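You operate a simulated robot arm through the tools that you are given. There is no shell and no other tool. Be economical: measure what you need, move in short steps, check, and stop when the job is done.

The job below is to be done with a simulated two-armed robot. You get a single attempt, and the scene is never put back.

JOB
Pick up the blue spool from the chest top behind the cloth rolls with one hand, pass it to the other hand and put it on the shelf under the side table. Set down upright: blue spool.

Only the result counts: the job must be done as asked and must still hold three seconds after the hand-in. Knocking over, shifting, dropping, spilling or breaking anything else fails it. Flat cloth is picked up by pressing the open fingertips on it (5 to 10 N) and closing them slowly along it; thin cloth reads only 2 to 8 mm in the jaws.

ROBOT AND FRAMES
Two 7-joint arms with four-finger grippers on one trunk, on a base that drives. Base frame: it is fixed to the floor where the robot stands at the start and does not move with it; the origin is under the middle of the robot, x ahead of it, y to its left, z up; the surface under the hand at the start is at about z = 93. Readings come in cm, degrees, newtons and seconds.
The left shoulder is at the start at [4, 18.1, 115.4], the right one opposite. With the tool pointing down near the work surface each hand reaches from about 32 to 84 cm from the robot's upright axis, wherever it stands, measured 20 degrees to its own side. Places, roughly: shelf under the side table [-110, 130, 20]. Payload 3.67 kg a hand.
The TCP of each hand is the grasp point between the finger pads, 2.8 cm short of the fingertips. In the tool frame z runs along the fingers and y along their closing line. Largest opening 11.2 cm; the body of the gripper starts 7.3 cm behind the TCP.
Orientation is that of the tool frame in the base frame, as [roll, pitch, yaw] about the fixed x, y, z axes, in that order (R = Rz(yaw) Ry(pitch) Rx(roll)). With the fingers straight down and closing along the base's y, the tool's x points along the base's -x, its y along +y and its z along -z.

CONTROLS
- The arms move only by the tool step_arm. It takes "left_deltas", "right_deltas" or both (then of equal length, played together; a hand with none holds still); each is a list that holds one entry, the list of rows, each a list of 7 numbers: the shift along the base's x, y, z in units of 25 mm (1.0 is 25 mm), then the turn, a rotation vector about the base's x, y, z in units of 8 degrees (1.0 is 8 degrees), then the finger opening in cm, from 0 to 11.2. In form: [[[x, y, z, rx, ry, rz, grip], ...]]. A call has 1 to 20 rows; each row shifts and turns the commanded pose from where the row before left it. A call with a number of a shift or a turn outside -1 to 1 is refused whole. A row lasts 0.2 s, in which the tool goes at most 5 cm and 8.6 degrees; a call with a longer step from one row to the next is refused whole, and so is a gripper value outside its range. Where a pose cannot be reached the arm comes as near as it can. A force on the tool above 40 N (or 10 N above the force at the start of the call, whichever is more), or a blocked arm, ends the call early, and 0.2 s more pass. Each finger halts on what it meets, pressing with about 24 N; the grip force reading is that of the motor and also rises with nothing between the fingers. The clock runs only during rows and for 0.2 s after the last one: add rows that do not move to give the fingers time. The reply holds the time, the measured pose of the TCP, the force on the tool along the base axes, the opening and the grip force, in the units named above and with some noise, with the torque about the TCP (base axes, N m) and any sound that the robot's microphone picked up, and new pictures: "pictures" is both (left out), scene, wrist or none (wrist: the cameras of the hands that moved).
- Cameras (640 x 400 px; columns grow to the right, rows downward): "scene" is now at [10.77, -2.15, 139.73]; the picture's right is [-0.24, -0.97, 0.00], its down [-0.46, 0.11, -0.88] and it looks along [0.86, -0.21, -0.47] (base axes); focal length 285 px, centre (320, 200). "left" rides on the left gripper at [6, 1.8, -10.4] in its tool frame; the picture's right is [-0.29, 0.96, 0.00], its down [-0.80, -0.24, -0.55] and it looks along [-0.53, -0.16, 0.83] (tool axes); focal length 234 px, centre (320, 200). "right" rides on the right gripper at [6, -1.8, -10.4] in its tool frame; the picture's right is [0.29, 0.96, 0.00], its down [-0.80, 0.24, -0.55] and it looks along [-0.53, 0.16, 0.83] (tool axes); focal length 234 px, centre (320, 200). There is no depth. A picture from a camera that has moved, and an enlarged one, comes with that camera's place and axes in the base frame and with its lens.
- raise_lower(by): slides the trunk up (or, below 0, down) by that many cm; the arms and the scene camera ride with it, the base frame stays. It gives what a move gives, with no picture.
- base_move(legs): drives the robot by 1 to 6 legs, each [ahead, left, turn to the left] in cm, cm and degrees, along the robot's own axes; the way and the turn of a leg run together, so that a leg with both is an arc; at most 150 cm and 180 degrees a leg. The arms and the cameras ride along, it lands a little off, and it stops where it bumps. It gives what a move gives, and a new picture of the scene camera.
- aim_head(pan, tilt): turns the head with the scene camera to pan (to the left, within 86 degrees either way) and tilt (down, from -29 to 69), counted from straight ahead of the robot. It gives what a move gives, and a new picture of the scene camera.
- enlarge(camera, box): a new picture of the part [left, top, right, bottom] of that camera's present view, enlarged. The clock stands still meanwhile.
- hand_in(): hands the job in; it is judged then, once.

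Go step by step. Nothing tells you exact positions but the pictures and the camera data: compare them with the known pose of the tool, close in by small moves and look again before you grip or let go. The budget is 120 turns and 260 pictures, counting those below and the enlarged ones. Unless the task says otherwise, let go and move clear before handing in, and close with one line.

The tools are called after "Request:" as a command line: name --argument value ..., lists and objects as JSON in quotes. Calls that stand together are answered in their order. step_arm: Moves the arms, as the interface text tells. Its arguments: {"type":"object","properties":{"left_deltas":{"type":"array","items":{"type":"array","items":{"type":"array","items":{"type":"number"}}}},"right_deltas":{"type":"array","items":{"type":"array","items":{"type":"array","items":{"type":"number"}}}},"pictures":{"type":"string","enum":["both","scene","wrist","none"]}},"required":[]} The other tools are called the same way: raise_lower (by) slides the trunk up or down; base_move (legs) drives the base; aim_head (pan, tilt) turns the head that bears the scene camera; enlarge (camera, box) takes an enlarged picture of a part of a camera's view; hand_in () hands the job in.

At the start:

```text
t: 0.0
left_eef_pos: [42.26, 7.0, 120.77]
left_tool_rot: [-180.0, 0.0, -179.9]
left_wrist_force: [-0.1, -0.2, -0.8]
left_torque: [0.01, -0.01, 0.01]
left_grip_width: 11.2
left_finger_force: 0.0
right_eef_pos: [42.2, -40.53, 117.45]
right_tool_rot: [180.0, 0.0, -180.0]
right_wrist_force: [-0.9, 0.8, 0.4]
right_torque: [-0.01, 0.04, 0.02]
right_grip_width: 11.2
right_finger_force: 0.0
trunk travel left (down, up): [-27.5, 23.9]
robot x, y, heading: [-0.21, -0.21, -0.2]
head pan, tilt: [-13.7, 27.9]
```

scene: 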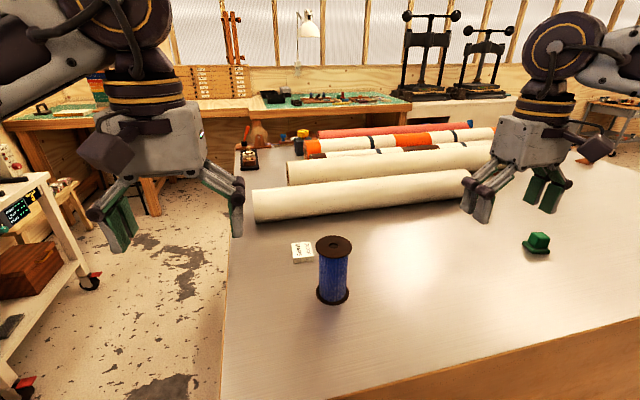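
right: 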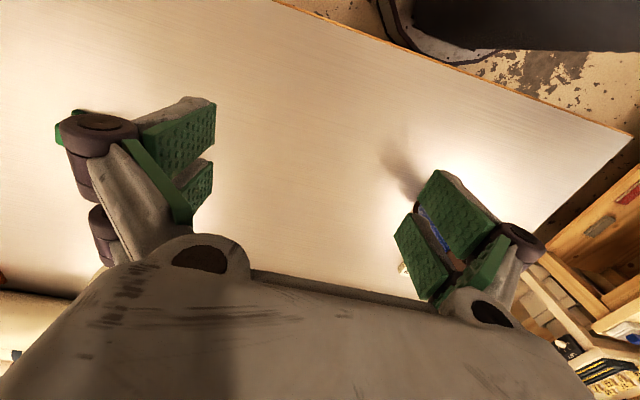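
left: 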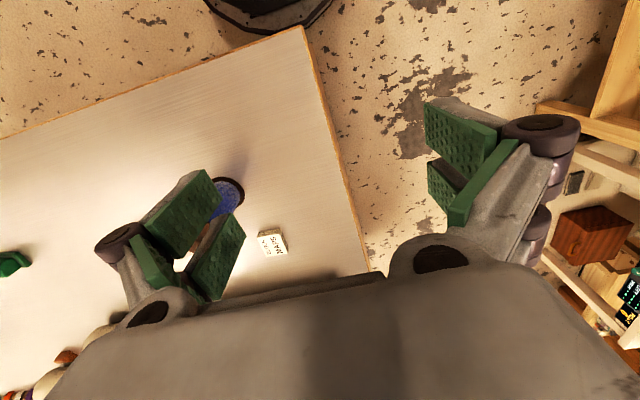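

I see a blue spool in front of the rolls, and something small and bluish behind them. I'll zoom in on that area before deciding which spool is meant.

Request:
enlarge --camera "scene" --box '[220, 90, 420, 215]'

Request:
enlarge --camera "scene" --box '[260, 215, 420, 315]'

```text
3.20 times, centred on (320, 152) of scene
camera zoom: at [10.77, -2.15, 139.73], right [-0.24, -0.97, 0.0], down [-0.46, 0.11, -0.88], along [0.86, -0.21, -0.47], focal length 911 px, centre (320, 352)
```

zoom: 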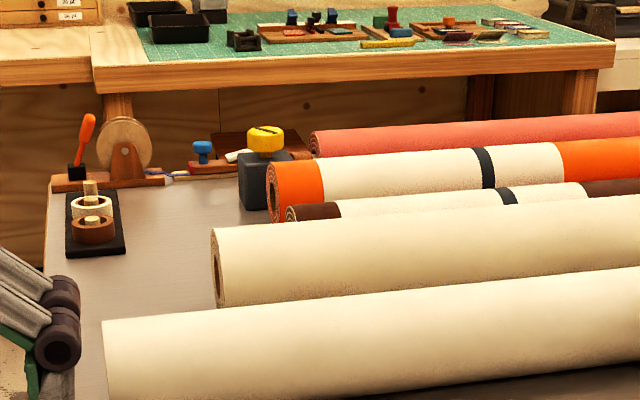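

```text
4.00 times, centred on (340, 265) of scene
camera zoom: at [10.77, -2.15, 139.73], right [-0.24, -0.97, 0.0], down [-0.46, 0.11, -0.88], along [0.86, -0.21, -0.47], focal length 1138 px, centre (240, -60)
```

zoom: 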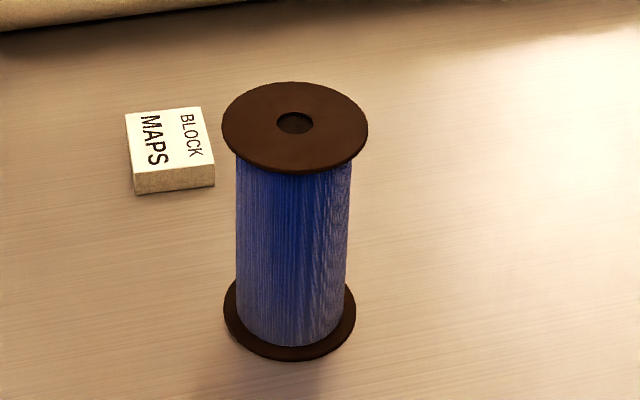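

The one clear candidate stands in front of the rolls. I'll raise the trunk and look over the rolls and around the room to be sure.

Request:
raise_lower --by 23

Request:
aim_head --pan -20 --tilt 25

Request:
aim_head --pan -70 --tilt 25

Request:
aim_head --pan 80 --tilt 30

```text
t: 2.4
left_eef_pos: [42.38, 6.98, 143.77]
left_tool_rot: [179.9, 0.0, -179.9]
left_wrist_force: [-0.7, 0.1, 0.7]
left_torque: [0.01, 0.0, 0.04]
left_grip_width: 11.19
left_finger_force: 0.1
right_eef_pos: [42.24, -40.37, 140.43]
right_tool_rot: [-180.0, -0.1, 180.0]
right_wrist_force: [0.1, -0.1, 0.0]
right_torque: [0.03, 0.03, 0.0]
right_grip_width: 11.19
right_finger_force: 0.0
trunk travel left (down, up): [-50.5, 0.9]
robot x, y, heading: [0.5, -0.12, -0.0]
head pan, tilt: [-13.7, 27.9]
```

```text
t: 3.1
left_eef_pos: [42.36, 6.97, 143.74]
left_tool_rot: [180.0, 0.0, -180.0]
left_wrist_force: [0.6, 0.5, 0.0]
left_torque: [0.0, 0.0, -0.01]
left_grip_width: 11.21
left_finger_force: 0.1
right_eef_pos: [42.1, -40.45, 140.44]
right_tool_rot: [180.0, -0.1, -179.9]
right_wrist_force: [0.1, -0.2, 0.5]
right_torque: [0.0, 0.03, 0.03]
right_grip_width: 11.19
right_finger_force: 0.0
trunk travel left (down, up): [-50.5, 0.9]
robot x, y, heading: [0.11, -0.37, 0.0]
head pan, tilt: [-20.0, 25.0]
camera scene: at [10.57, -3.15, 163.17], right [-0.34, -0.94, 0.0], down [-0.4, 0.14, -0.91], along [0.85, -0.31, -0.42], focal length 285 px, centre (320, 200)
```

scene: 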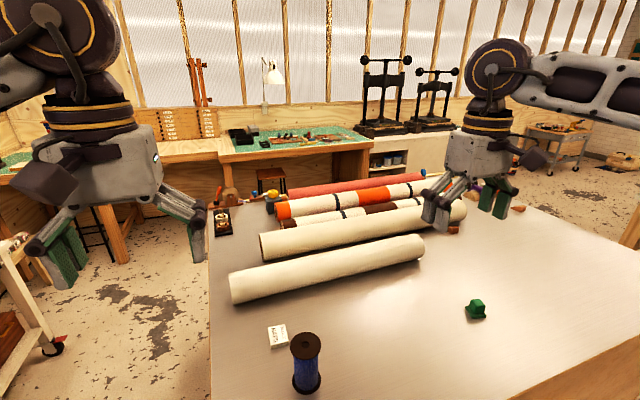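

```text
t: 4.3
left_eef_pos: [42.36, 7.02, 143.83]
left_tool_rot: [180.0, 0.0, -179.9]
left_wrist_force: [-0.6, 0.2, 0.1]
left_torque: [0.02, 0.02, -0.02]
left_grip_width: 11.18
left_finger_force: 0.1
right_eef_pos: [42.19, -40.51, 140.45]
right_tool_rot: [-180.0, 0.0, 180.0]
right_wrist_force: [0.0, -0.3, 0.0]
right_torque: [-0.02, 0.0, -0.01]
right_grip_width: 11.2
right_finger_force: 0.1
trunk travel left (down, up): [-50.5, 0.9]
robot x, y, heading: [0.09, -0.35, 0.2]
head pan, tilt: [-70.0, 25.0]
camera scene: at [5.07, -8.65, 163.18], right [-0.94, -0.34, 0.0], down [-0.15, 0.4, -0.91], along [0.31, -0.85, -0.42], focal length 285 px, centre (320, 200)
```

scene: 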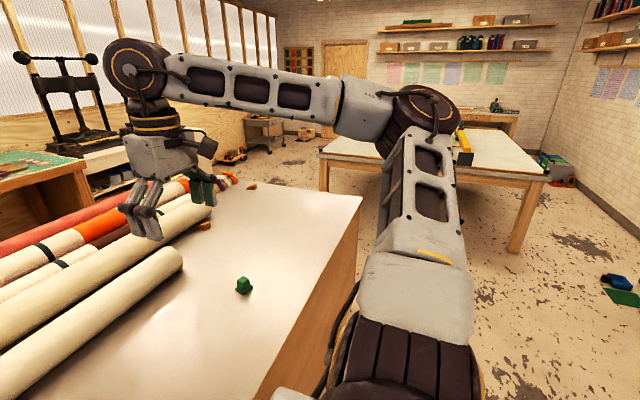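

```text
t: 6.6
left_eef_pos: [42.42, 6.98, 143.89]
left_tool_rot: [-180.0, 0.1, -179.9]
left_wrist_force: [0.1, 0.2, -0.6]
left_torque: [-0.01, 0.02, -0.01]
left_grip_width: 11.23
left_finger_force: 0.1
right_eef_pos: [42.16, -40.49, 140.48]
right_tool_rot: [-179.9, 0.1, 180.0]
right_wrist_force: [-0.5, 0.3, 0.0]
right_torque: [0.04, 0.01, 0.0]
right_grip_width: 11.22
right_finger_force: 0.1
trunk travel left (down, up): [-50.5, 0.9]
robot x, y, heading: [0.43, 0.21, 0.1]
head pan, tilt: [80.0, 30.0]
camera scene: at [3.48, 8.91, 162.38], right [0.98, -0.17, 0.0], down [-0.09, -0.49, -0.87], along [0.15, 0.85, -0.5], focal length 285 px, centre (320, 200)
```

scene: 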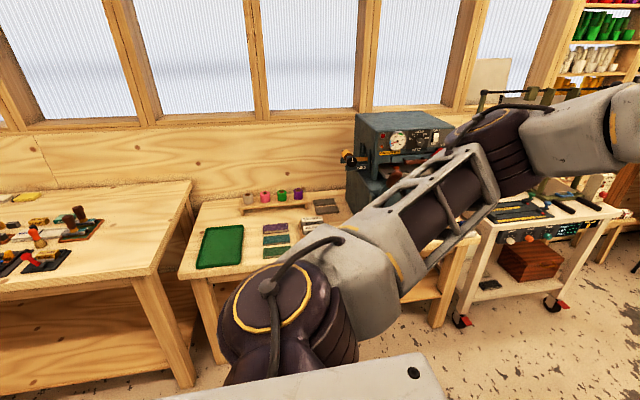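

The visible spool is the only one. It stands at about [53, -15] on the chest, roughly 13.5 cm tall with a body about 5.6 cm across. The target shelf is under the table at back left. The plan is for the right hand to take the spool low on its body, tilted 45° and pointing left-forward, while the left hand takes it high, then places it. First I'll turn both hands while still high up.

Request:
step_arm --right_deltas '[[[0.086, 0.33, 0, 0, -0.9375, 0, 11.2], [0.086, 0.33, 0, 0, -0.9375, 0, 11.2], [0.086, 0.33, 0, 0, -0.9375, 0, 11.2], [0.086, 0.33, 0, 0, -0.9375, 0, 11.2], [0.086, 0.33, 0, 0, -0.9375, 0, 11.2], [0.086, 0.33, 0, 0, -0.9375, 0, 11.2], [0.086, 0.33, 0, 0, 0, 0.9375, 11.2], [0.086, 0.33, 0, 0, 0, 0.9375, 11.2], [0.086, 0.33, 0, 0, 0, 0.9375, 11.2], [0.086, 0.33, 0, 0, 0, 0.9375, 11.2], [0.086, 0.33, 0, 0, 0, 0.9375, 11.2], [0.086, 0.33, 0, 0, 0, 0.9375, 11.2], [0.086, 0.33, 0, 0, 0, 0.9375, 11.2], [0.086, 0.33, 0, 0, 0, 0.9375, 11.2]]]' --left_deltas '[[[0.06, 0.5, 0, 0, -0.9375, 0, 11.2], [0.06, 0.5, 0, 0, -0.9375, 0, 11.2], [0.06, 0.5, 0, 0, -0.9375, 0, 11.2], [0.06, 0.5, 0, 0, -0.9375, 0, 11.2], [0.06, 0.5, 0, 0, -0.9375, 0, 11.2], [0.06, 0.5, 0, 0, -0.9375, 0, 11.2], [0.06, 0.5, 0, 0, 0, -0.78, 11.2], [0.06, 0.5, 0, 0, 0, -0.78, 11.2], [0.06, 0.5, 0, 0, 0, -0.78, 11.2], [0.06, 0.5, 0, 0, 0, -0.78, 11.2], [0.06, 0.5, 0, 0, 0, -0.78, 11.2], [0.06, 0.5, 0, 0, 0, -0.78, 11.2], [0.06, 0.5, 0, 0, 0, -0.78, 11.2], [0.06, 0.5, 0, 0, 0, -0.78, 11.2]]]' --pictures "none"

Request:
raise_lower --by -23

Request:
aim_head --pan -12 --tilt 35

Request:
enlarge --camera "right" --box '[0, 0, 640, 400]'

```text
t: 9.6
left_eef_pos: [44.63, 24.22, 143.65]
left_tool_rot: [177.8, 43.6, 130.0]
left_wrist_force: [1.0, -0.3, -1.4]
left_torque: [-0.08, 0.03, -0.06]
left_grip_width: 11.19
left_finger_force: 0.2
left hand out of reach, approached as far as the arm can: row 14
right_eef_pos: [45.79, -21.3, 143.15]
right_tool_rot: [179.6, 44.9, -128.7]
right_wrist_force: [-0.2, -0.1, 3.1]
right_torque: [-0.19, 0.11, -0.05]
right_grip_width: 11.2
right_finger_force: 0.1
right hand out of reach, approached as far as the arm can: row 11, 12, 13, 14
trunk travel left (down, up): [-50.5, 0.9]
robot x, y, heading: [0.15, -0.42, -0.4]
head pan, tilt: [80.0, 30.0]
```

```text
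t: 12.0
left_eef_pos: [44.17, 23.59, 120.76]
left_tool_rot: [178.7, 44.7, 129.9]
left_wrist_force: [0.9, -0.5, -0.7]
left_torque: [0.0, -0.02, -0.01]
left_grip_width: 11.18
left_finger_force: 0.1
right_eef_pos: [45.42, -21.3, 120.26]
right_tool_rot: [179.7, 45.0, -128.5]
right_wrist_force: [-0.7, 0.9, -0.2]
right_torque: [0.01, 0.0, 0.02]
right_grip_width: 11.23
right_finger_force: 0.0
trunk travel left (down, up): [-27.5, 23.9]
robot x, y, heading: [0.08, 0.15, -0.2]
head pan, tilt: [80.0, 30.0]
```

```text
t: 13.7
left_eef_pos: [44.1, 23.44, 120.75]
left_tool_rot: [178.6, 44.7, 129.8]
left_wrist_force: [0.7, -0.1, -0.4]
left_torque: [0.03, -0.02, 0.01]
left_grip_width: 11.21
left_finger_force: 0.0
right_eef_pos: [45.55, -21.28, 120.25]
right_tool_rot: [179.7, 45.1, -128.6]
right_wrist_force: [0.5, 0.5, -0.2]
right_torque: [0.03, 0.02, -0.02]
right_grip_width: 11.19
right_finger_force: 0.1
trunk travel left (down, up): [-27.5, 23.9]
robot x, y, heading: [0.13, -0.26, -0.1]
head pan, tilt: [-12.0, 35.0]
camera scene: at [10.52, -1.8, 138.62], right [-0.21, -0.98, 0.0], down [-0.56, 0.12, -0.82], along [0.8, -0.17, -0.57], focal length 285 px, centre (320, 200)
```

scene: 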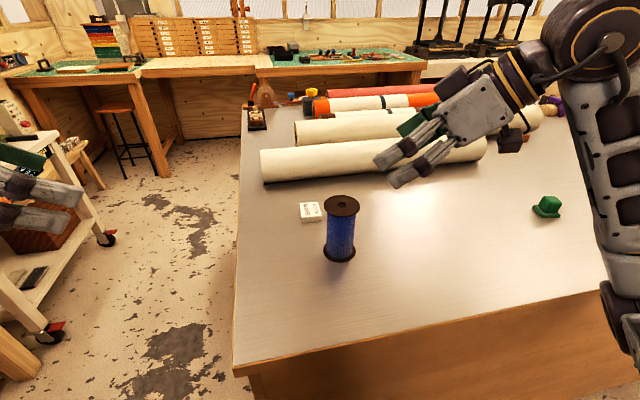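

```text
1.00 times, centred on (320, 200) of right (not enlarged: the box is as wide or as high as the picture)
camera zoom: at [39.63, -31.49, 123.41], right [-0.88, 0.44, -0.2], down [-0.08, 0.28, 0.96], along [0.47, 0.86, -0.21], focal length 234 px, centre (320, 200)
```

zoom: 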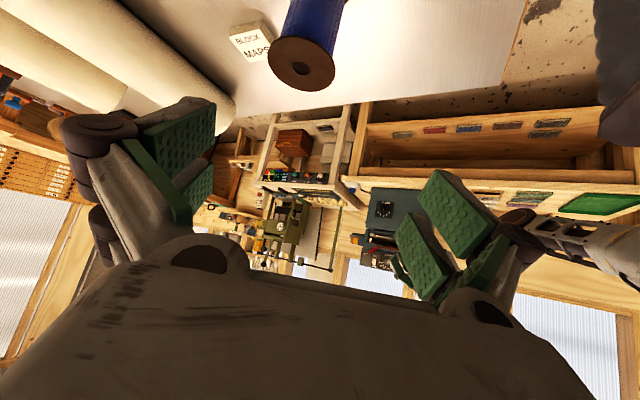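

The spool is at about [53, -15.7], with its top at z≈106.4. I'm moving the right hand to a pre-grasp point on its 45° approach line.

Request:
step_arm --right_deltas '[[[0.08, -0.153, -0.85, 0, 0, 0, 11.2], [0.08, -0.153, -0.85, 0, 0, 0, 11.2], [0.08, -0.153, -0.85, 0, 0, 0, 11.2], [0.08, -0.153, -0.85, 0, 0, 0, 11.2], [0.08, -0.153, -0.85, 0, 0, 0, 11.2], [0.08, -0.153, -0.85, 0, 0, 0, 11.2], [0, 0, 0, 0, 0, 0, 11.2]]]'

```text
t: 15.3
left_eef_pos: [44.18, 23.49, 120.74]
left_tool_rot: [178.7, 44.8, 129.9]
left_wrist_force: [-0.4, -0.2, 0.1]
left_torque: [0.03, -0.03, 0.0]
left_grip_width: 11.23
left_finger_force: 0.0
right_eef_pos: [45.26, -21.37, 119.32]
right_tool_rot: [179.3, 44.9, -129.5]
right_wrist_force: [0.1, -0.4, -0.2]
right_torque: [0.03, 0.0, -0.01]
right_grip_width: 11.2
right_finger_force: 0.1
right hand out of reach, approached as far as the arm can: row 1, 2, 3, 4, 5, 6
trunk travel left (down, up): [-27.5, 23.9]
robot x, y, heading: [-0.07, 0.06, 0.2]
head pan, tilt: [-12.0, 35.0]
camera scene: at [10.51, -1.82, 138.62], right [-0.21, -0.98, 0.0], down [-0.56, 0.12, -0.82], along [0.8, -0.17, -0.57], focal length 285 px, centre (320, 200)
camera right: at [39.47, -31.47, 122.44], right [-0.88, 0.44, -0.19], down [-0.07, 0.28, 0.96], along [0.48, 0.85, -0.21], focal length 234 px, centre (320, 200)
```

scene: 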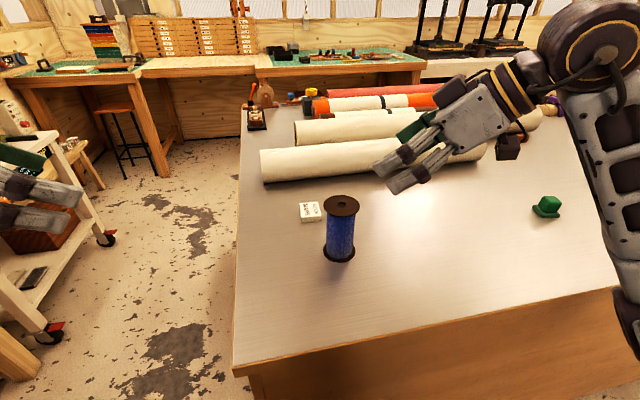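
right: 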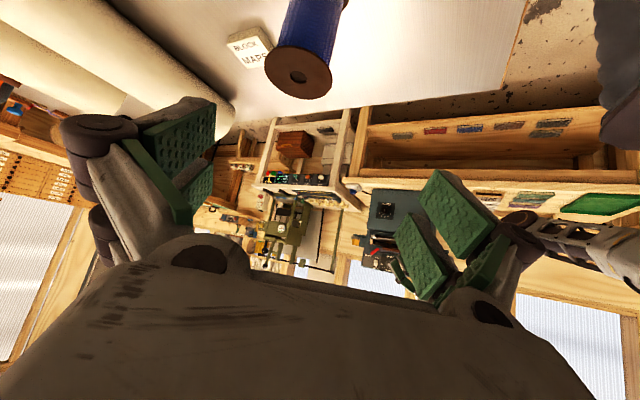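

The right arm is at a joint limit with so much inward yaw. I'll turn the hand about 25° back toward forward and then descend.

Request:
step_arm --right_deltas '[[[0, -0.2, 0, 0, 0, -0.8, 11.2], [0, -0.2, 0, 0, 0, -0.8, 11.2], [0, -0.2, 0, 0, 0, -0.8, 11.2], [0, -0.2, 0, 0, 0, -0.8, 11.2], [0, 0, -0.8, 0, 0, 0, 11.2], [0, 0, -0.8, 0, 0, 0, 11.2], [0, 0, -0.8, 0, 0, 0, 11.2], [0, 0, -0.8, 0, 0, 0, 11.2], [0, 0, 0, 0, 0, 0, 11.2]]]'

```text
t: 17.3
left_eef_pos: [44.05, 23.39, 120.73]
left_tool_rot: [178.8, 44.7, 129.7]
left_wrist_force: [0.6, -0.3, 0.4]
left_torque: [-0.02, -0.01, -0.03]
left_grip_width: 11.18
left_finger_force: 0.0
right_eef_pos: [45.44, -23.19, 111.26]
right_tool_rot: [179.7, 45.1, -154.1]
right_wrist_force: [-0.3, 0.2, 0.3]
right_torque: [0.02, 0.02, 0.0]
right_grip_width: 11.23
right_finger_force: 0.1
trunk travel left (down, up): [-27.5, 23.9]
robot x, y, heading: [-0.09, 0.19, 0.1]
head pan, tilt: [-12.0, 35.0]
camera scene: at [10.54, -1.8, 138.62], right [-0.21, -0.98, 0.0], down [-0.56, 0.12, -0.82], along [0.8, -0.17, -0.57], focal length 285 px, centre (320, 200)
camera right: at [35.74, -30.0, 114.38], right [-0.6, 0.77, -0.2], down [0.05, 0.29, 0.96], along [0.8, 0.57, -0.21], focal length 234 px, centre (320, 200)
```

scene: 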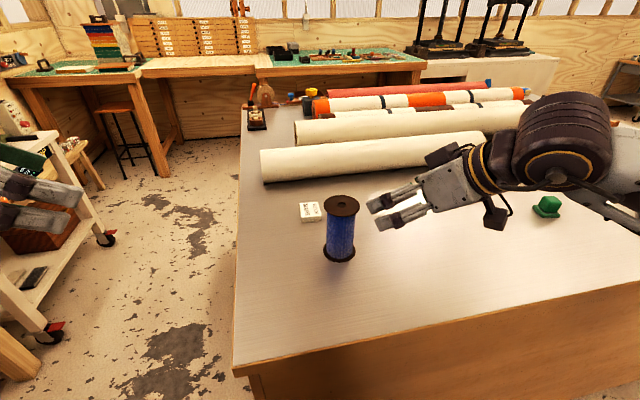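
right: 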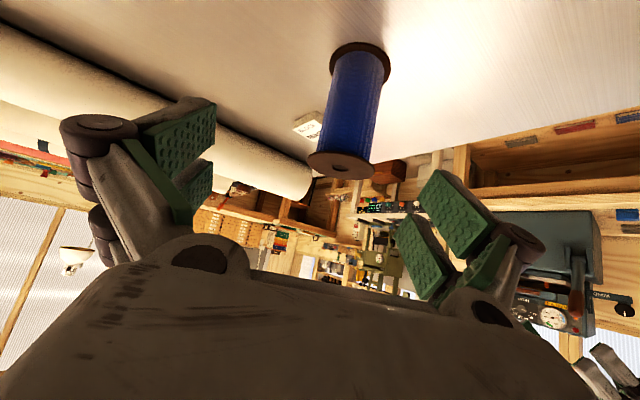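

The descent works at this yaw. Next I'll line up laterally 8 cm short of the spool and check again.

Request:
step_arm --right_deltas '[[[0.02, 0.5, -0.6, 0, 0, 0, 11.2], [0.02, 0.5, -0.6, 0, 0, 0, 11.2], [0.02, 0.48, -0.6, 0, 0, 0, 11.2], [0, 0, -0.46, 0, 0, 0, 11.2], [0, 0, 0, 0, 0, 0, 11.2]]]'

```text
t: 18.5
left_eef_pos: [44.22, 23.59, 120.75]
left_tool_rot: [178.7, 44.7, 129.9]
left_wrist_force: [0.0, -0.8, 0.0]
left_torque: [0.01, -0.01, 0.0]
left_grip_width: 11.23
left_finger_force: 0.0
right_eef_pos: [47.27, -19.86, 106.01]
right_tool_rot: [179.7, 44.9, -154.2]
right_wrist_force: [-0.4, -0.6, 0.0]
right_torque: [0.0, 0.03, 0.02]
right_grip_width: 11.19
right_finger_force: 0.0
right hand out of reach, approached as far as the arm can: row 1, 2, 3
trunk travel left (down, up): [-27.5, 23.9]
robot x, y, heading: [0.08, -0.3, -0.0]
head pan, tilt: [-12.0, 35.0]
camera scene: at [10.51, -1.79, 138.62], right [-0.21, -0.98, 0.0], down [-0.56, 0.12, -0.82], along [0.8, -0.17, -0.57], focal length 285 px, centre (320, 200)
camera right: at [37.49, -26.39, 109.24], right [-0.6, 0.77, -0.2], down [0.05, 0.29, 0.96], along [0.8, 0.57, -0.21], focal length 234 px, centre (320, 200)
```

scene: 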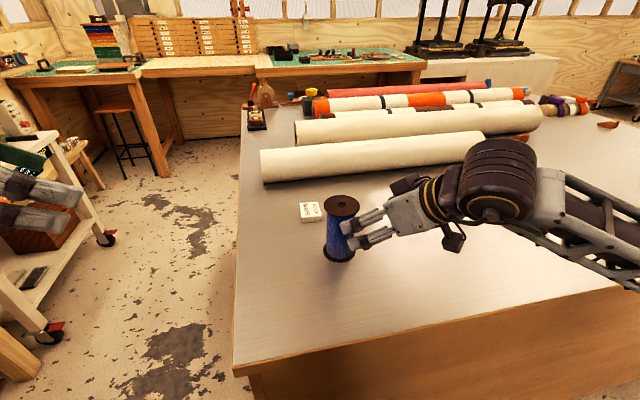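
right: 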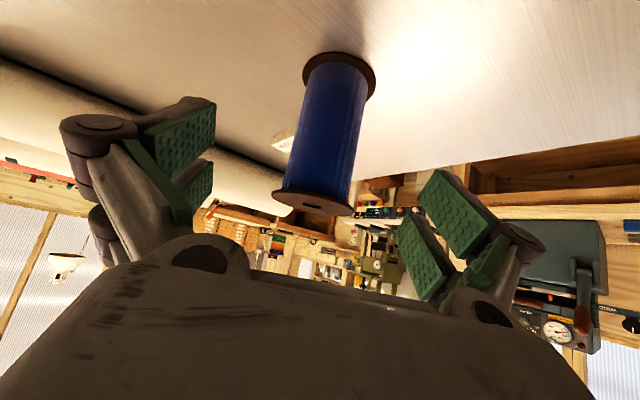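

The hand is now close to its minimum reach. I'll back the base up 10 cm for room, which also pulls the hand away from the spool.

Request:
base_move --legs '[[-10, 0, 0]]'

```text
t: 19.7
left_eef_pos: [34.0, 23.36, 120.74]
left_tool_rot: [178.7, 44.7, 129.7]
left_wrist_force: [-0.2, 0.0, -0.2]
left_torque: [0.03, -0.06, 0.0]
left_grip_width: 11.2
left_finger_force: 0.1
right_eef_pos: [37.06, -19.77, 106.15]
right_tool_rot: [179.7, 45.0, -154.2]
right_wrist_force: [-0.9, -0.1, -0.2]
right_torque: [0.0, 0.01, -0.02]
right_grip_width: 11.2
right_finger_force: 0.1
trunk travel left (down, up): [-27.5, 23.9]
robot x, y, heading: [-9.72, -0.03, 0.1]
head pan, tilt: [-12.0, 35.0]
camera scene: at [0.4, -1.82, 138.63], right [-0.21, -0.98, 0.0], down [-0.56, 0.12, -0.82], along [0.8, -0.17, -0.57], focal length 285 px, centre (320, 200)
```

scene: 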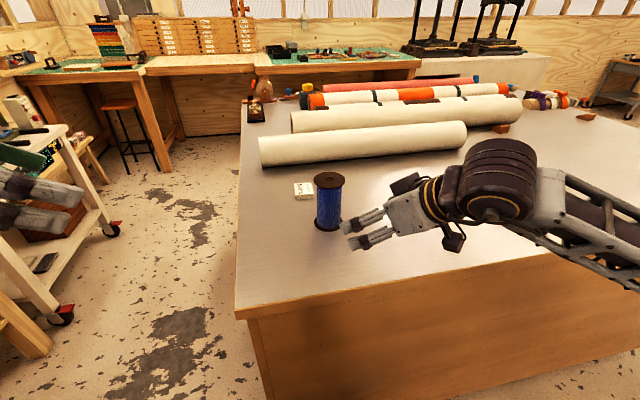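

There's more room now. I'm moving to the pre-grasp point with about 40° of inward yaw, 9 cm short of the spool.

Request:
step_arm --right_deltas '[[[0.7, -0.13, 0.05, 0, 0, 0.36, 11.2], [0.7, -0.13, 0.05, 0, 0, 0.36, 11.2], [0.7, -0.13, 0.05, 0, 0, 0.36, 11.2], [0.7, -0.13, 0.05, 0, 0, 0.36, 11.2], [0.74, -0.13, 0, 0, 0, 0.36, 11.2], [0, 0, 0, 0, 0, 0, 11.2]]]'

```text
t: 21.1
left_eef_pos: [33.98, 23.42, 120.8]
left_tool_rot: [178.7, 44.7, 129.7]
left_wrist_force: [-0.6, 0.1, 0.3]
left_torque: [0.01, 0.0, 0.01]
left_grip_width: 11.19
left_finger_force: 0.1
right_eef_pos: [45.99, -21.23, 106.65]
right_tool_rot: [179.7, 44.9, -139.8]
right_wrist_force: [0.0, -0.1, 0.6]
right_torque: [0.0, 0.03, -0.03]
right_grip_width: 11.19
right_finger_force: 0.1
trunk travel left (down, up): [-27.5, 23.9]
robot x, y, heading: [-9.83, -0.15, -0.2]
head pan, tilt: [-12.0, 35.0]
camera scene: at [0.44, -1.81, 138.62], right [-0.21, -0.98, 0.0], down [-0.56, 0.12, -0.82], along [0.8, -0.17, -0.57], focal length 285 px, centre (320, 200)
camera right: at [38.29, -30.21, 109.78], right [-0.78, 0.6, -0.2], down [-0.02, 0.29, 0.96], along [0.63, 0.75, -0.21], focal length 234 px, centre (320, 200)
```

scene: 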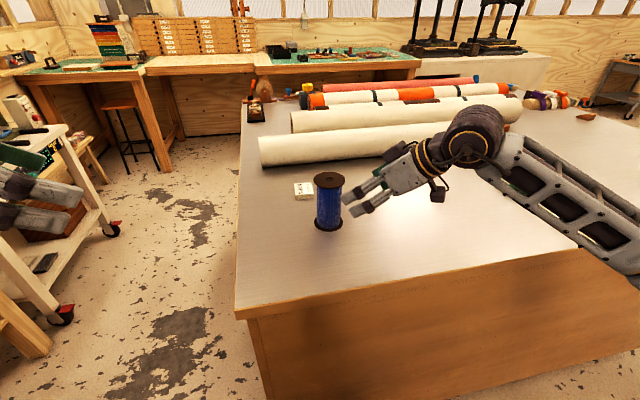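
right: 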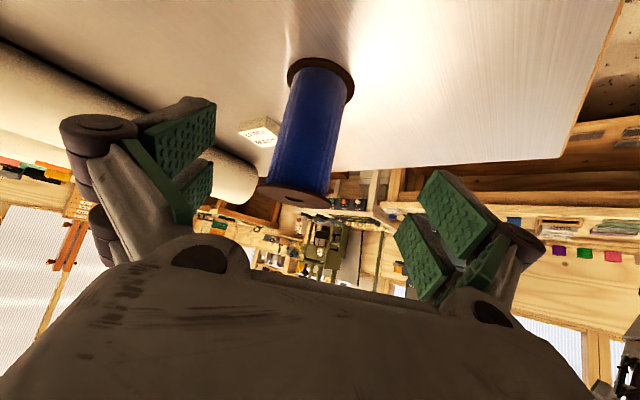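

Lateral alignment is good to within about 0.5 cm. I'm now advancing along the approach line with the fingers open, stopping with the TCP at z≈97.6.

Request:
step_arm --right_deltas '[[[0.47, 0.36, -0.6, 0, 0, 0, 11.2], [0.47, 0.36, -0.6, 0, 0, 0, 11.2], [0.47, 0.36, -0.6, 0, 0, 0, 11.2], [0.47, 0.36, -0.6, 0, 0, 0, 11.2], [0.47, 0.36, -0.6, 0, 0, 0, 11.2], [0.47, 0.36, -0.6, 0, 0, 0, 11.2], [0, 0, 0, 0, 0, 0, 11.2]]]'

Request:
enlarge --camera "scene" --box '[260, 150, 420, 250]'

```text
t: 22.7
left_eef_pos: [34.08, 23.36, 120.82]
left_tool_rot: [178.7, 44.6, 129.7]
left_wrist_force: [-0.8, 0.9, 0.5]
left_torque: [0.0, -0.02, 0.01]
left_grip_width: 11.21
left_finger_force: 0.0
right_eef_pos: [53.09, -16.02, 97.47]
right_tool_rot: [179.7, 44.9, -139.8]
right_wrist_force: [-0.7, 0.5, -0.7]
right_torque: [0.0, 0.0, 0.0]
right_grip_width: 11.22
right_finger_force: 0.1
trunk travel left (down, up): [-27.5, 23.9]
robot x, y, heading: [-9.82, 0.18, -0.0]
head pan, tilt: [-12.0, 35.0]
camera scene: at [0.44, -1.83, 138.62], right [-0.21, -0.98, 0.0], down [-0.56, 0.12, -0.82], along [0.8, -0.17, -0.57], focal length 285 px, centre (320, 200)
camera right: at [45.34, -24.84, 100.68], right [-0.78, 0.6, -0.2], down [-0.02, 0.29, 0.96], along [0.63, 0.75, -0.21], focal length 234 px, centre (320, 200)
```

scene: 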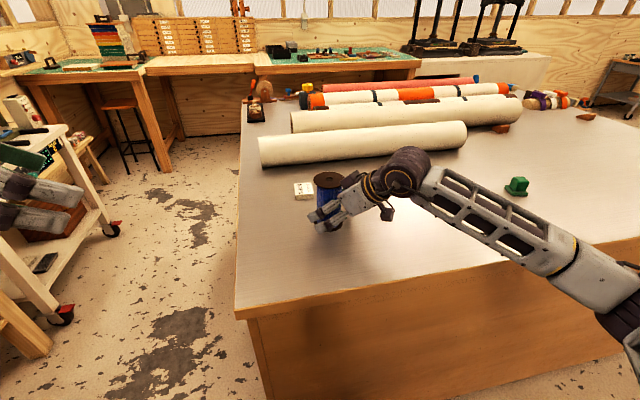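
right: 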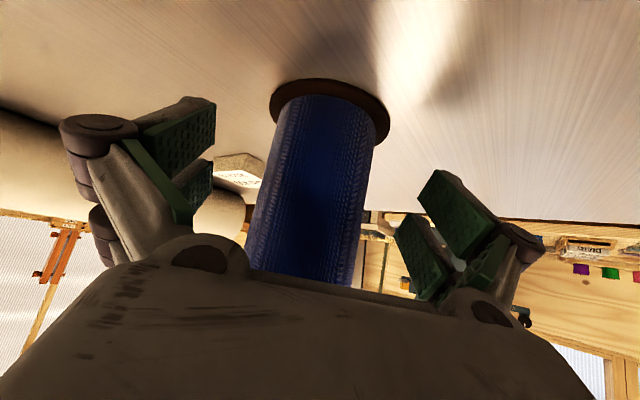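

```text
4.00 times, centred on (340, 200) of scene
camera zoom: at [0.44, -1.83, 138.62], right [-0.21, -0.98, 0.0], down [-0.56, 0.12, -0.82], along [0.8, -0.17, -0.57], focal length 1138 px, centre (240, 200)
```

zoom: 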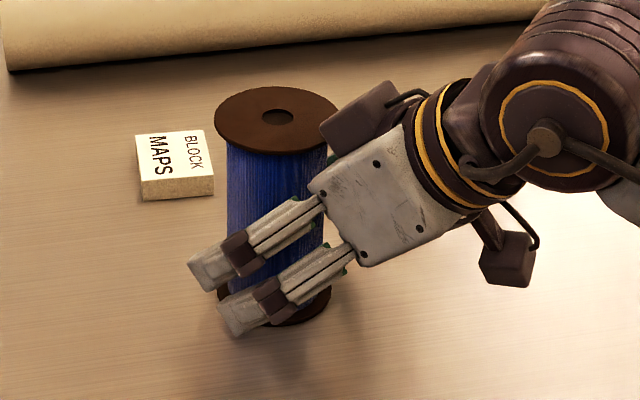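

The zoom shows each finger is a two-pronged pad pair, so two tilted grips on one body would crowd each other. Instead the right hand will take the top flange from straight above. That leaves the whole body free for the left hand. I'm backing out now and turning the hand to vertical.

Request:
step_arm --right_deltas '[[[-0.47, -0.36, 0.6, 0, 0, 0, 11.2], [-0.47, -0.36, 0.6, 0, 0, 0, 11.2], [-0.47, -0.36, 0.6, 0, 0, 0, 11.2], [-0.47, -0.36, 0.6, 0, 0, 0, 11.2], [-0.47, -0.36, 0.6, 0, 0, 0, 11.2], [-0.47, -0.36, 0.6, 0, 0, 0, 11.2], [0, 0, 0.9, 0, 0, 0, 11.2], [0, 0, 0.9, 0, 0, 0, 11.2], [0, 0, 0.9, -0.603, 0.718, 0, 11.2], [0, 0, 0.9, -0.603, 0.718, 0, 11.2], [0, 0, 0.9, -0.603, 0.718, 0, 11.2], [0, 0, 0.5, -0.603, 0.718, 0, 11.2], [0, 0, 0, -0.603, 0.718, 0, 11.2], [0, 0, 0, -0.603, 0.718, 0, 11.2], [0, 0, 0, 0, 0, 0, 11.2]]]' --pictures "none"

Request:
step_arm --right_deltas '[[[0.2, 0.1, 0, 0, 0, -0.875, 11.2], [0.2, 0.1, 0, 0, 0, -0.875, 11.2], [0.2, 0.1, 0, 0, 0, -0.875, 11.2], [0.2, 0.1, 0, 0, 0, -0.875, 11.2], [0.2, 0.1, 0, 0, 0, -0.875, 11.2], [0.2, 0.1, 0, 0, 0, -0.875, 11.2], [0.2, 0.1, 0, 0, 0, -0.875, 11.2], [0.2, 0.1, 0, 0, 0, -0.875, 11.2], [0.2, 0.1, 0, 0, 0, -0.875, 11.2], [0.2, 0.1, 0, 0, 0, -0.875, 11.2], [0, 0, 0, 0, 0, 0, 11.2]]]'

```text
t: 25.9
left_eef_pos: [34.08, 23.45, 120.69]
left_tool_rot: [178.7, 44.7, 129.7]
left_wrist_force: [0.3, 0.3, 0.4]
left_torque: [-0.02, 0.01, 0.01]
left_grip_width: 11.19
left_finger_force: 0.1
right_eef_pos: [46.08, -21.59, 119.03]
right_tool_rot: [179.5, -0.1, -139.9]
right_wrist_force: [0.4, -0.2, -0.3]
right_torque: [0.01, -0.01, 0.0]
right_grip_width: 11.19
right_finger_force: 0.0
trunk travel left (down, up): [-27.5, 23.9]
robot x, y, heading: [-9.85, 0.04, -0.2]
head pan, tilt: [-12.0, 35.0]
```

```text
t: 28.3
left_eef_pos: [34.09, 23.46, 120.71]
left_tool_rot: [178.7, 44.7, 129.8]
left_wrist_force: [-0.4, 0.2, -0.3]
left_torque: [0.0, 0.01, 0.01]
left_grip_width: 11.21
left_finger_force: 0.1
right_eef_pos: [51.09, -18.99, 119.1]
right_tool_rot: [179.5, 0.0, 150.1]
right_wrist_force: [0.7, 0.6, 0.7]
right_torque: [0.01, -0.01, 0.04]
right_grip_width: 11.21
right_finger_force: 0.1
trunk travel left (down, up): [-27.5, 23.9]
robot x, y, heading: [-10.01, -0.16, 0.2]
head pan, tilt: [-12.0, 35.0]
camera scene: at [0.48, -1.82, 138.62], right [-0.21, -0.98, 0.0], down [-0.56, 0.12, -0.82], along [0.8, -0.17, -0.57], focal length 285 px, centre (320, 200)
camera right: at [44.8, -17.52, 129.51], right [0.23, 0.97, 0.01], down [0.81, -0.19, 0.56], along [0.54, -0.12, -0.83], focal length 234 px, centre (320, 200)
```

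scene: 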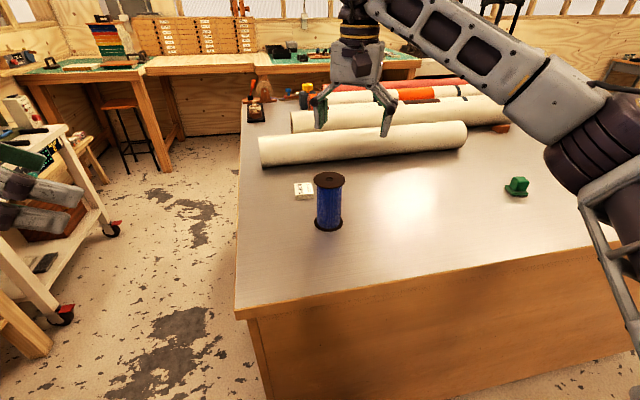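
right: 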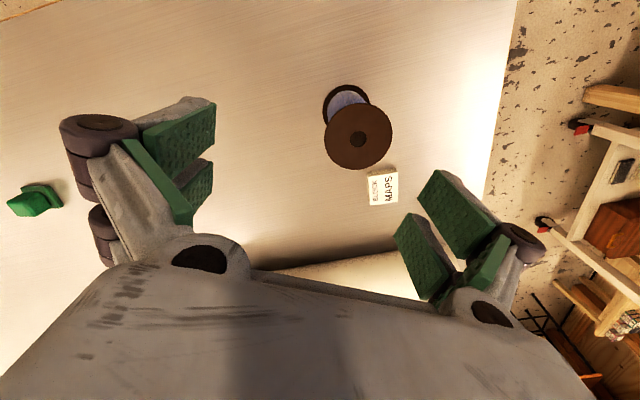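

From the right wrist camera the spool centre is at about [53.1, -15.3]. I'll centre above it at z=112 and check.

Request:
step_arm --right_deltas '[[[0.27, 0.49, 0, 0, 0, 0, 11.2], [0.27, 0.49, 0, 0, 0, 0, 11.2], [0.26, 0.49, -0.8, 0, 0, 0, 11.2], [0, 0, -1, 0, 0, 0, 11.2], [0, 0, -1, 0, 0, 0, 11.2], [0, 0, 0, 0, 0, 0, 11.2]]]'

Request:
enlarge --camera "scene" --box '[260, 150, 420, 250]'

```text
t: 29.7
left_eef_pos: [34.12, 23.47, 120.66]
left_tool_rot: [178.7, 44.6, 129.8]
left_wrist_force: [0.6, 0.6, -0.2]
left_torque: [-0.03, 0.0, 0.0]
left_grip_width: 11.22
left_finger_force: 0.1
right_eef_pos: [52.98, -15.14, 112.07]
right_tool_rot: [179.6, 0.0, 150.1]
right_wrist_force: [-0.4, -0.4, 0.2]
right_torque: [0.05, -0.01, -0.01]
right_grip_width: 11.16
right_finger_force: 0.1
trunk travel left (down, up): [-27.5, 23.9]
robot x, y, heading: [-9.88, -0.26, -0.4]
head pan, tilt: [-12.0, 35.0]
camera scene: at [0.47, -1.78, 138.62], right [-0.21, -0.98, 0.0], down [-0.56, 0.12, -0.82], along [0.8, -0.17, -0.57], focal length 285 px, centre (320, 200)
camera right: at [46.85, -13.76, 122.49], right [0.23, 0.97, 0.01], down [0.81, -0.19, 0.56], along [0.54, -0.12, -0.83], focal length 234 px, centre (320, 200)
```

scene: 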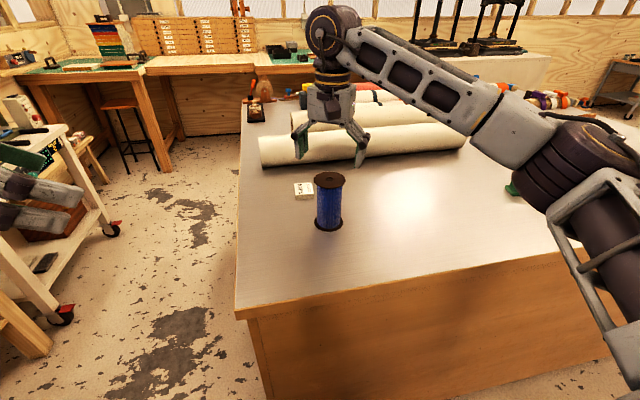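
right: 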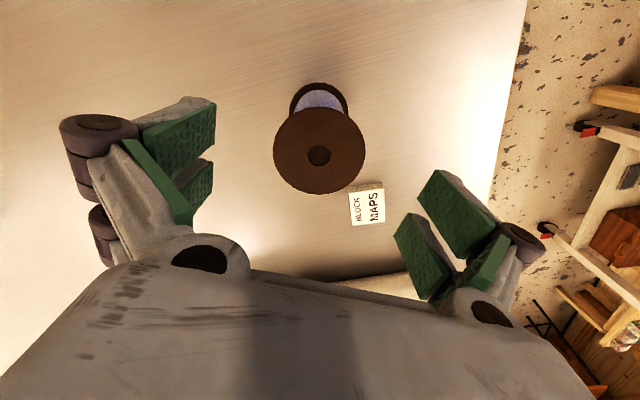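

```text
4.00 times, centred on (340, 200) of scene
camera zoom: at [0.47, -1.78, 138.62], right [-0.21, -0.98, 0.0], down [-0.56, 0.12, -0.82], along [0.8, -0.17, -0.57], focal length 1138 px, centre (240, 200)
```

zoom: 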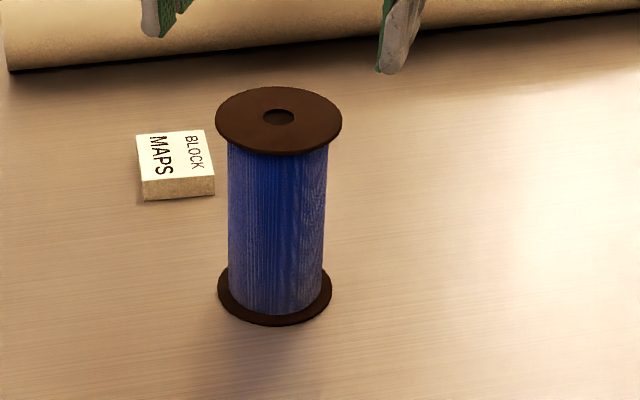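

It's centred to within 0.3 cm. I'm descending so the fingertips straddle the top flange, to TCP z≈107.

Request:
step_arm --right_deltas '[[[0.1, 0, -0.5, 0, 0, 0, 11.2], [0, 0, -0.5, 0, 0, 0, 11.2], [0, 0, -0.5, 0, 0, 0, 11.2], [0, 0, -0.5, 0, 0, 0, 11.2], [0, 0, 0, 0, 0, 0, 11.2]]]'

Request:
enlarge --camera "scene" --box '[260, 150, 420, 250]'

```text
t: 30.9
left_eef_pos: [33.96, 23.48, 120.77]
left_tool_rot: [178.5, 44.7, 129.8]
left_wrist_force: [0.2, -0.6, 0.2]
left_torque: [-0.01, -0.02, 0.03]
left_grip_width: 11.21
left_finger_force: 0.1
right_eef_pos: [53.29, -15.24, 107.04]
right_tool_rot: [179.5, -0.1, 150.1]
right_wrist_force: [0.1, 0.3, 0.6]
right_torque: [-0.03, 0.01, 0.01]
right_grip_width: 11.2
right_finger_force: 0.0
trunk travel left (down, up): [-27.5, 23.9]
robot x, y, heading: [-9.99, -0.06, 0.1]
head pan, tilt: [-12.0, 35.0]
camera scene: at [0.47, -1.79, 138.62], right [-0.21, -0.98, 0.0], down [-0.56, 0.12, -0.82], along [0.8, -0.17, -0.57], focal length 285 px, centre (320, 200)
camera right: at [47.04, -13.83, 117.53], right [0.23, 0.97, 0.01], down [0.81, -0.19, 0.56], along [0.54, -0.12, -0.83], focal length 234 px, centre (320, 200)
```

scene: 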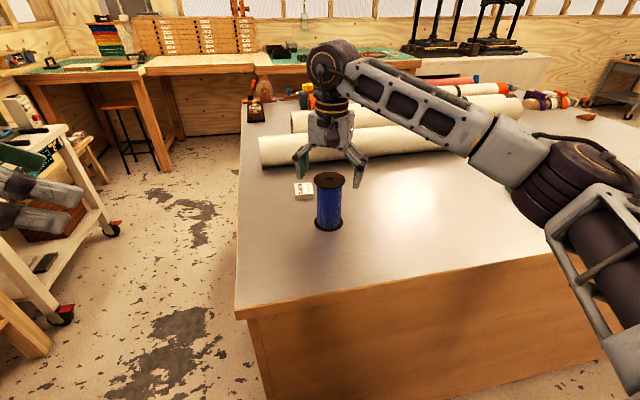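
right: 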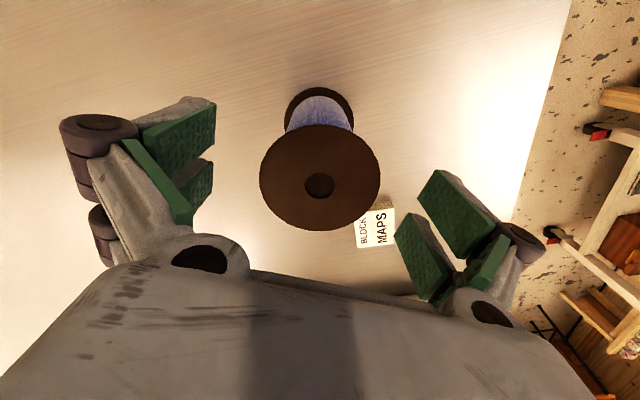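

```text
4.00 times, centred on (340, 200) of scene
camera zoom: at [0.47, -1.79, 138.62], right [-0.21, -0.98, 0.0], down [-0.56, 0.12, -0.82], along [0.8, -0.17, -0.57], focal length 1138 px, centre (240, 200)
```

zoom: 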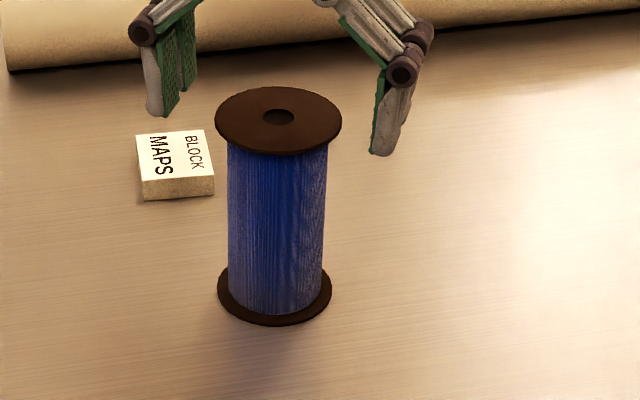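

The tips are about 0.7 cm below the flange top. I'll go 0.8 cm lower and close slowly on the flange.

Request:
step_arm --right_deltas '[[[0, 0, -0.32, 0, 0, 0, 11.2], [0, 0, 0, 0, 0, 0, 10], [0, 0, 0, 0, 0, 0, 9], [0, 0, 0, 0, 0, 0, 8], [0, 0, 0, 0, 0, 0, 7.4], [0, 0, 0, 0, 0, 0, 6.9], [0, 0, 0, 0, 0, 0, 6.4], [0, 0, 0, 0, 0, 0, 5.5], [0, 0, 0, 0, 0, 0, 5.5]]]'

Request:
enlarge --camera "scene" --box '[260, 150, 420, 250]'

```text
t: 32.9
left_eef_pos: [34.02, 23.51, 120.72]
left_tool_rot: [178.8, 44.7, 129.8]
left_wrist_force: [-0.2, -0.5, 0.5]
left_torque: [-0.01, 0.01, -0.04]
left_grip_width: 11.22
left_finger_force: 0.0
right_eef_pos: [53.12, -15.22, 106.24]
right_tool_rot: [179.5, 0.1, 150.1]
right_wrist_force: [1.5, 0.7, 4.0]
right_torque: [-0.02, -0.05, 0.05]
right_grip_width: 7.06
right_finger_force: 24.0
trunk travel left (down, up): [-27.5, 23.9]
robot x, y, heading: [-10.23, 0.48, -0.0]
head pan, tilt: [-12.0, 35.0]
camera scene: at [0.47, -1.78, 138.62], right [-0.21, -0.98, 0.0], down [-0.56, 0.12, -0.82], along [0.8, -0.17, -0.57], focal length 285 px, centre (320, 200)
camera right: at [47.04, -13.81, 116.78], right [0.23, 0.97, 0.01], down [0.81, -0.19, 0.56], along [0.54, -0.12, -0.83], focal length 234 px, centre (320, 200)
```

scene: 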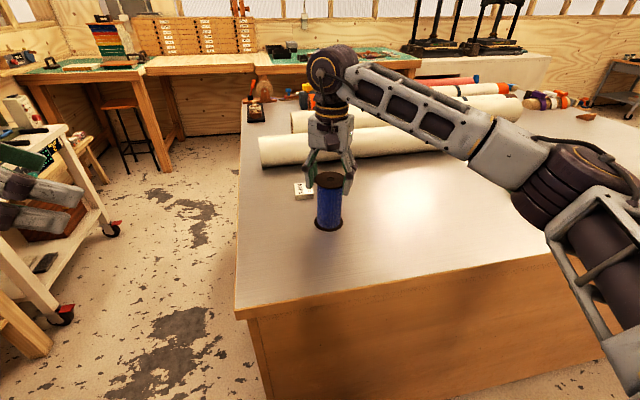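
right: 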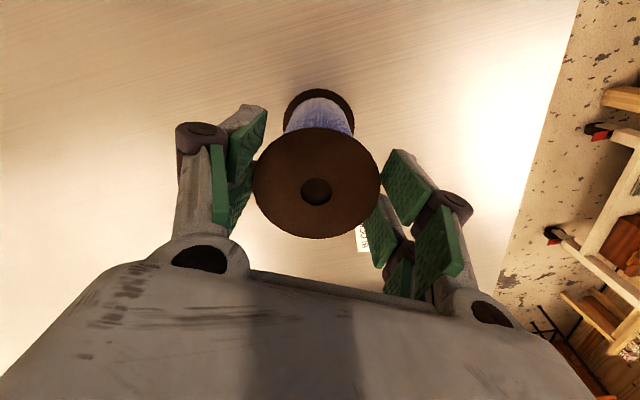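

```text
4.00 times, centred on (340, 200) of scene
camera zoom: at [0.47, -1.78, 138.62], right [-0.21, -0.98, 0.0], down [-0.56, 0.12, -0.82], along [0.8, -0.17, -0.57], focal length 1138 px, centre (240, 200)
```

zoom: 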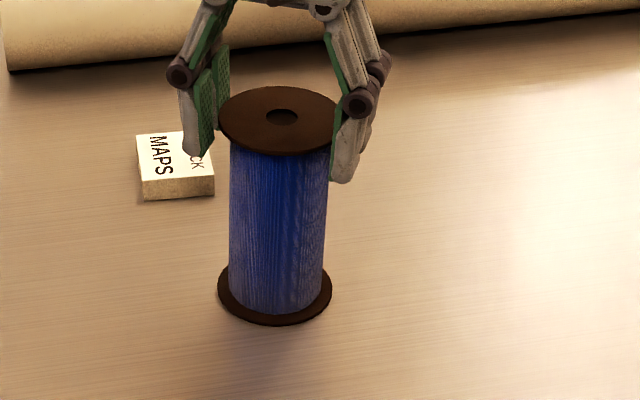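

The right hand holds the flange at 7.06 cm with 24 N. I'm lifting slowly and checking that the spool comes up.

Request:
step_arm --right_deltas '[[[0, 0, 0.3, 0, 0, 0, 5.5], [0, 0, 0.4, 0, 0, 0, 5.5], [0, 0, 0.5, 0, 0, 0, 5.5], [0, 0, 0.6, 0, 0, 0, 5.5], [0, 0, 0.6, 0, 0, 0, 5.5], [0, 0, 0.6, 0, 0, 0, 5.5], [0, 0, 0.6, 0, 0, 0, 5.5], [0, 0, 0.6, 0, 0, 0, 5.5], [0, 0, 0.6, 0, 0, 0, 5.5], [0, 0, 0, 0, 0, 0, 5.5]]]'

```text
t: 35.1
left_eef_pos: [34.11, 23.37, 120.74]
left_tool_rot: [178.7, 44.7, 129.8]
left_wrist_force: [0.5, -0.1, 0.6]
left_torque: [0.01, 0.0, 0.0]
left_grip_width: 11.2
left_finger_force: 0.1
right_eef_pos: [53.23, -15.32, 118.27]
right_tool_rot: [179.7, -0.1, 150.2]
right_wrist_force: [0.2, 0.1, -0.4]
right_torque: [-0.02, 0.03, 0.01]
right_grip_width: 7.12
right_finger_force: 23.6
trunk travel left (down, up): [-27.5, 23.9]
robot x, y, heading: [-10.24, -0.15, 0.3]
head pan, tilt: [-12.0, 35.0]
camera scene: at [0.54, -1.82, 138.61], right [-0.21, -0.98, 0.0], down [-0.56, 0.12, -0.82], along [0.8, -0.17, -0.57], focal length 285 px, centre (320, 200)
camera right: at [47.08, -13.84, 128.67], right [0.23, 0.97, 0.01], down [0.81, -0.19, 0.55], along [0.54, -0.12, -0.83], focal length 234 px, centre (320, 200)
```

scene: 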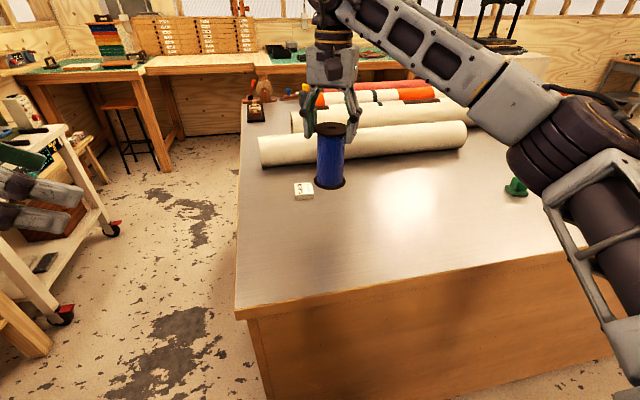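
right: 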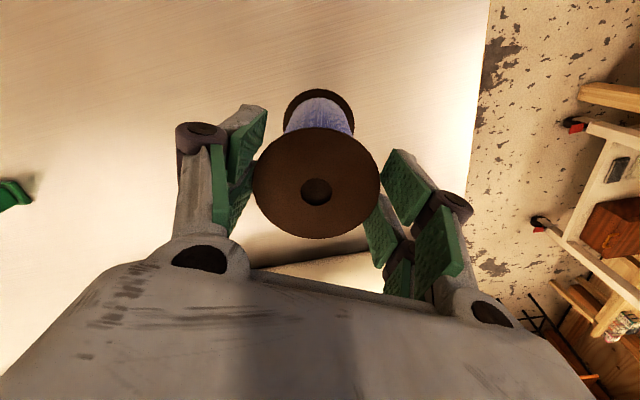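

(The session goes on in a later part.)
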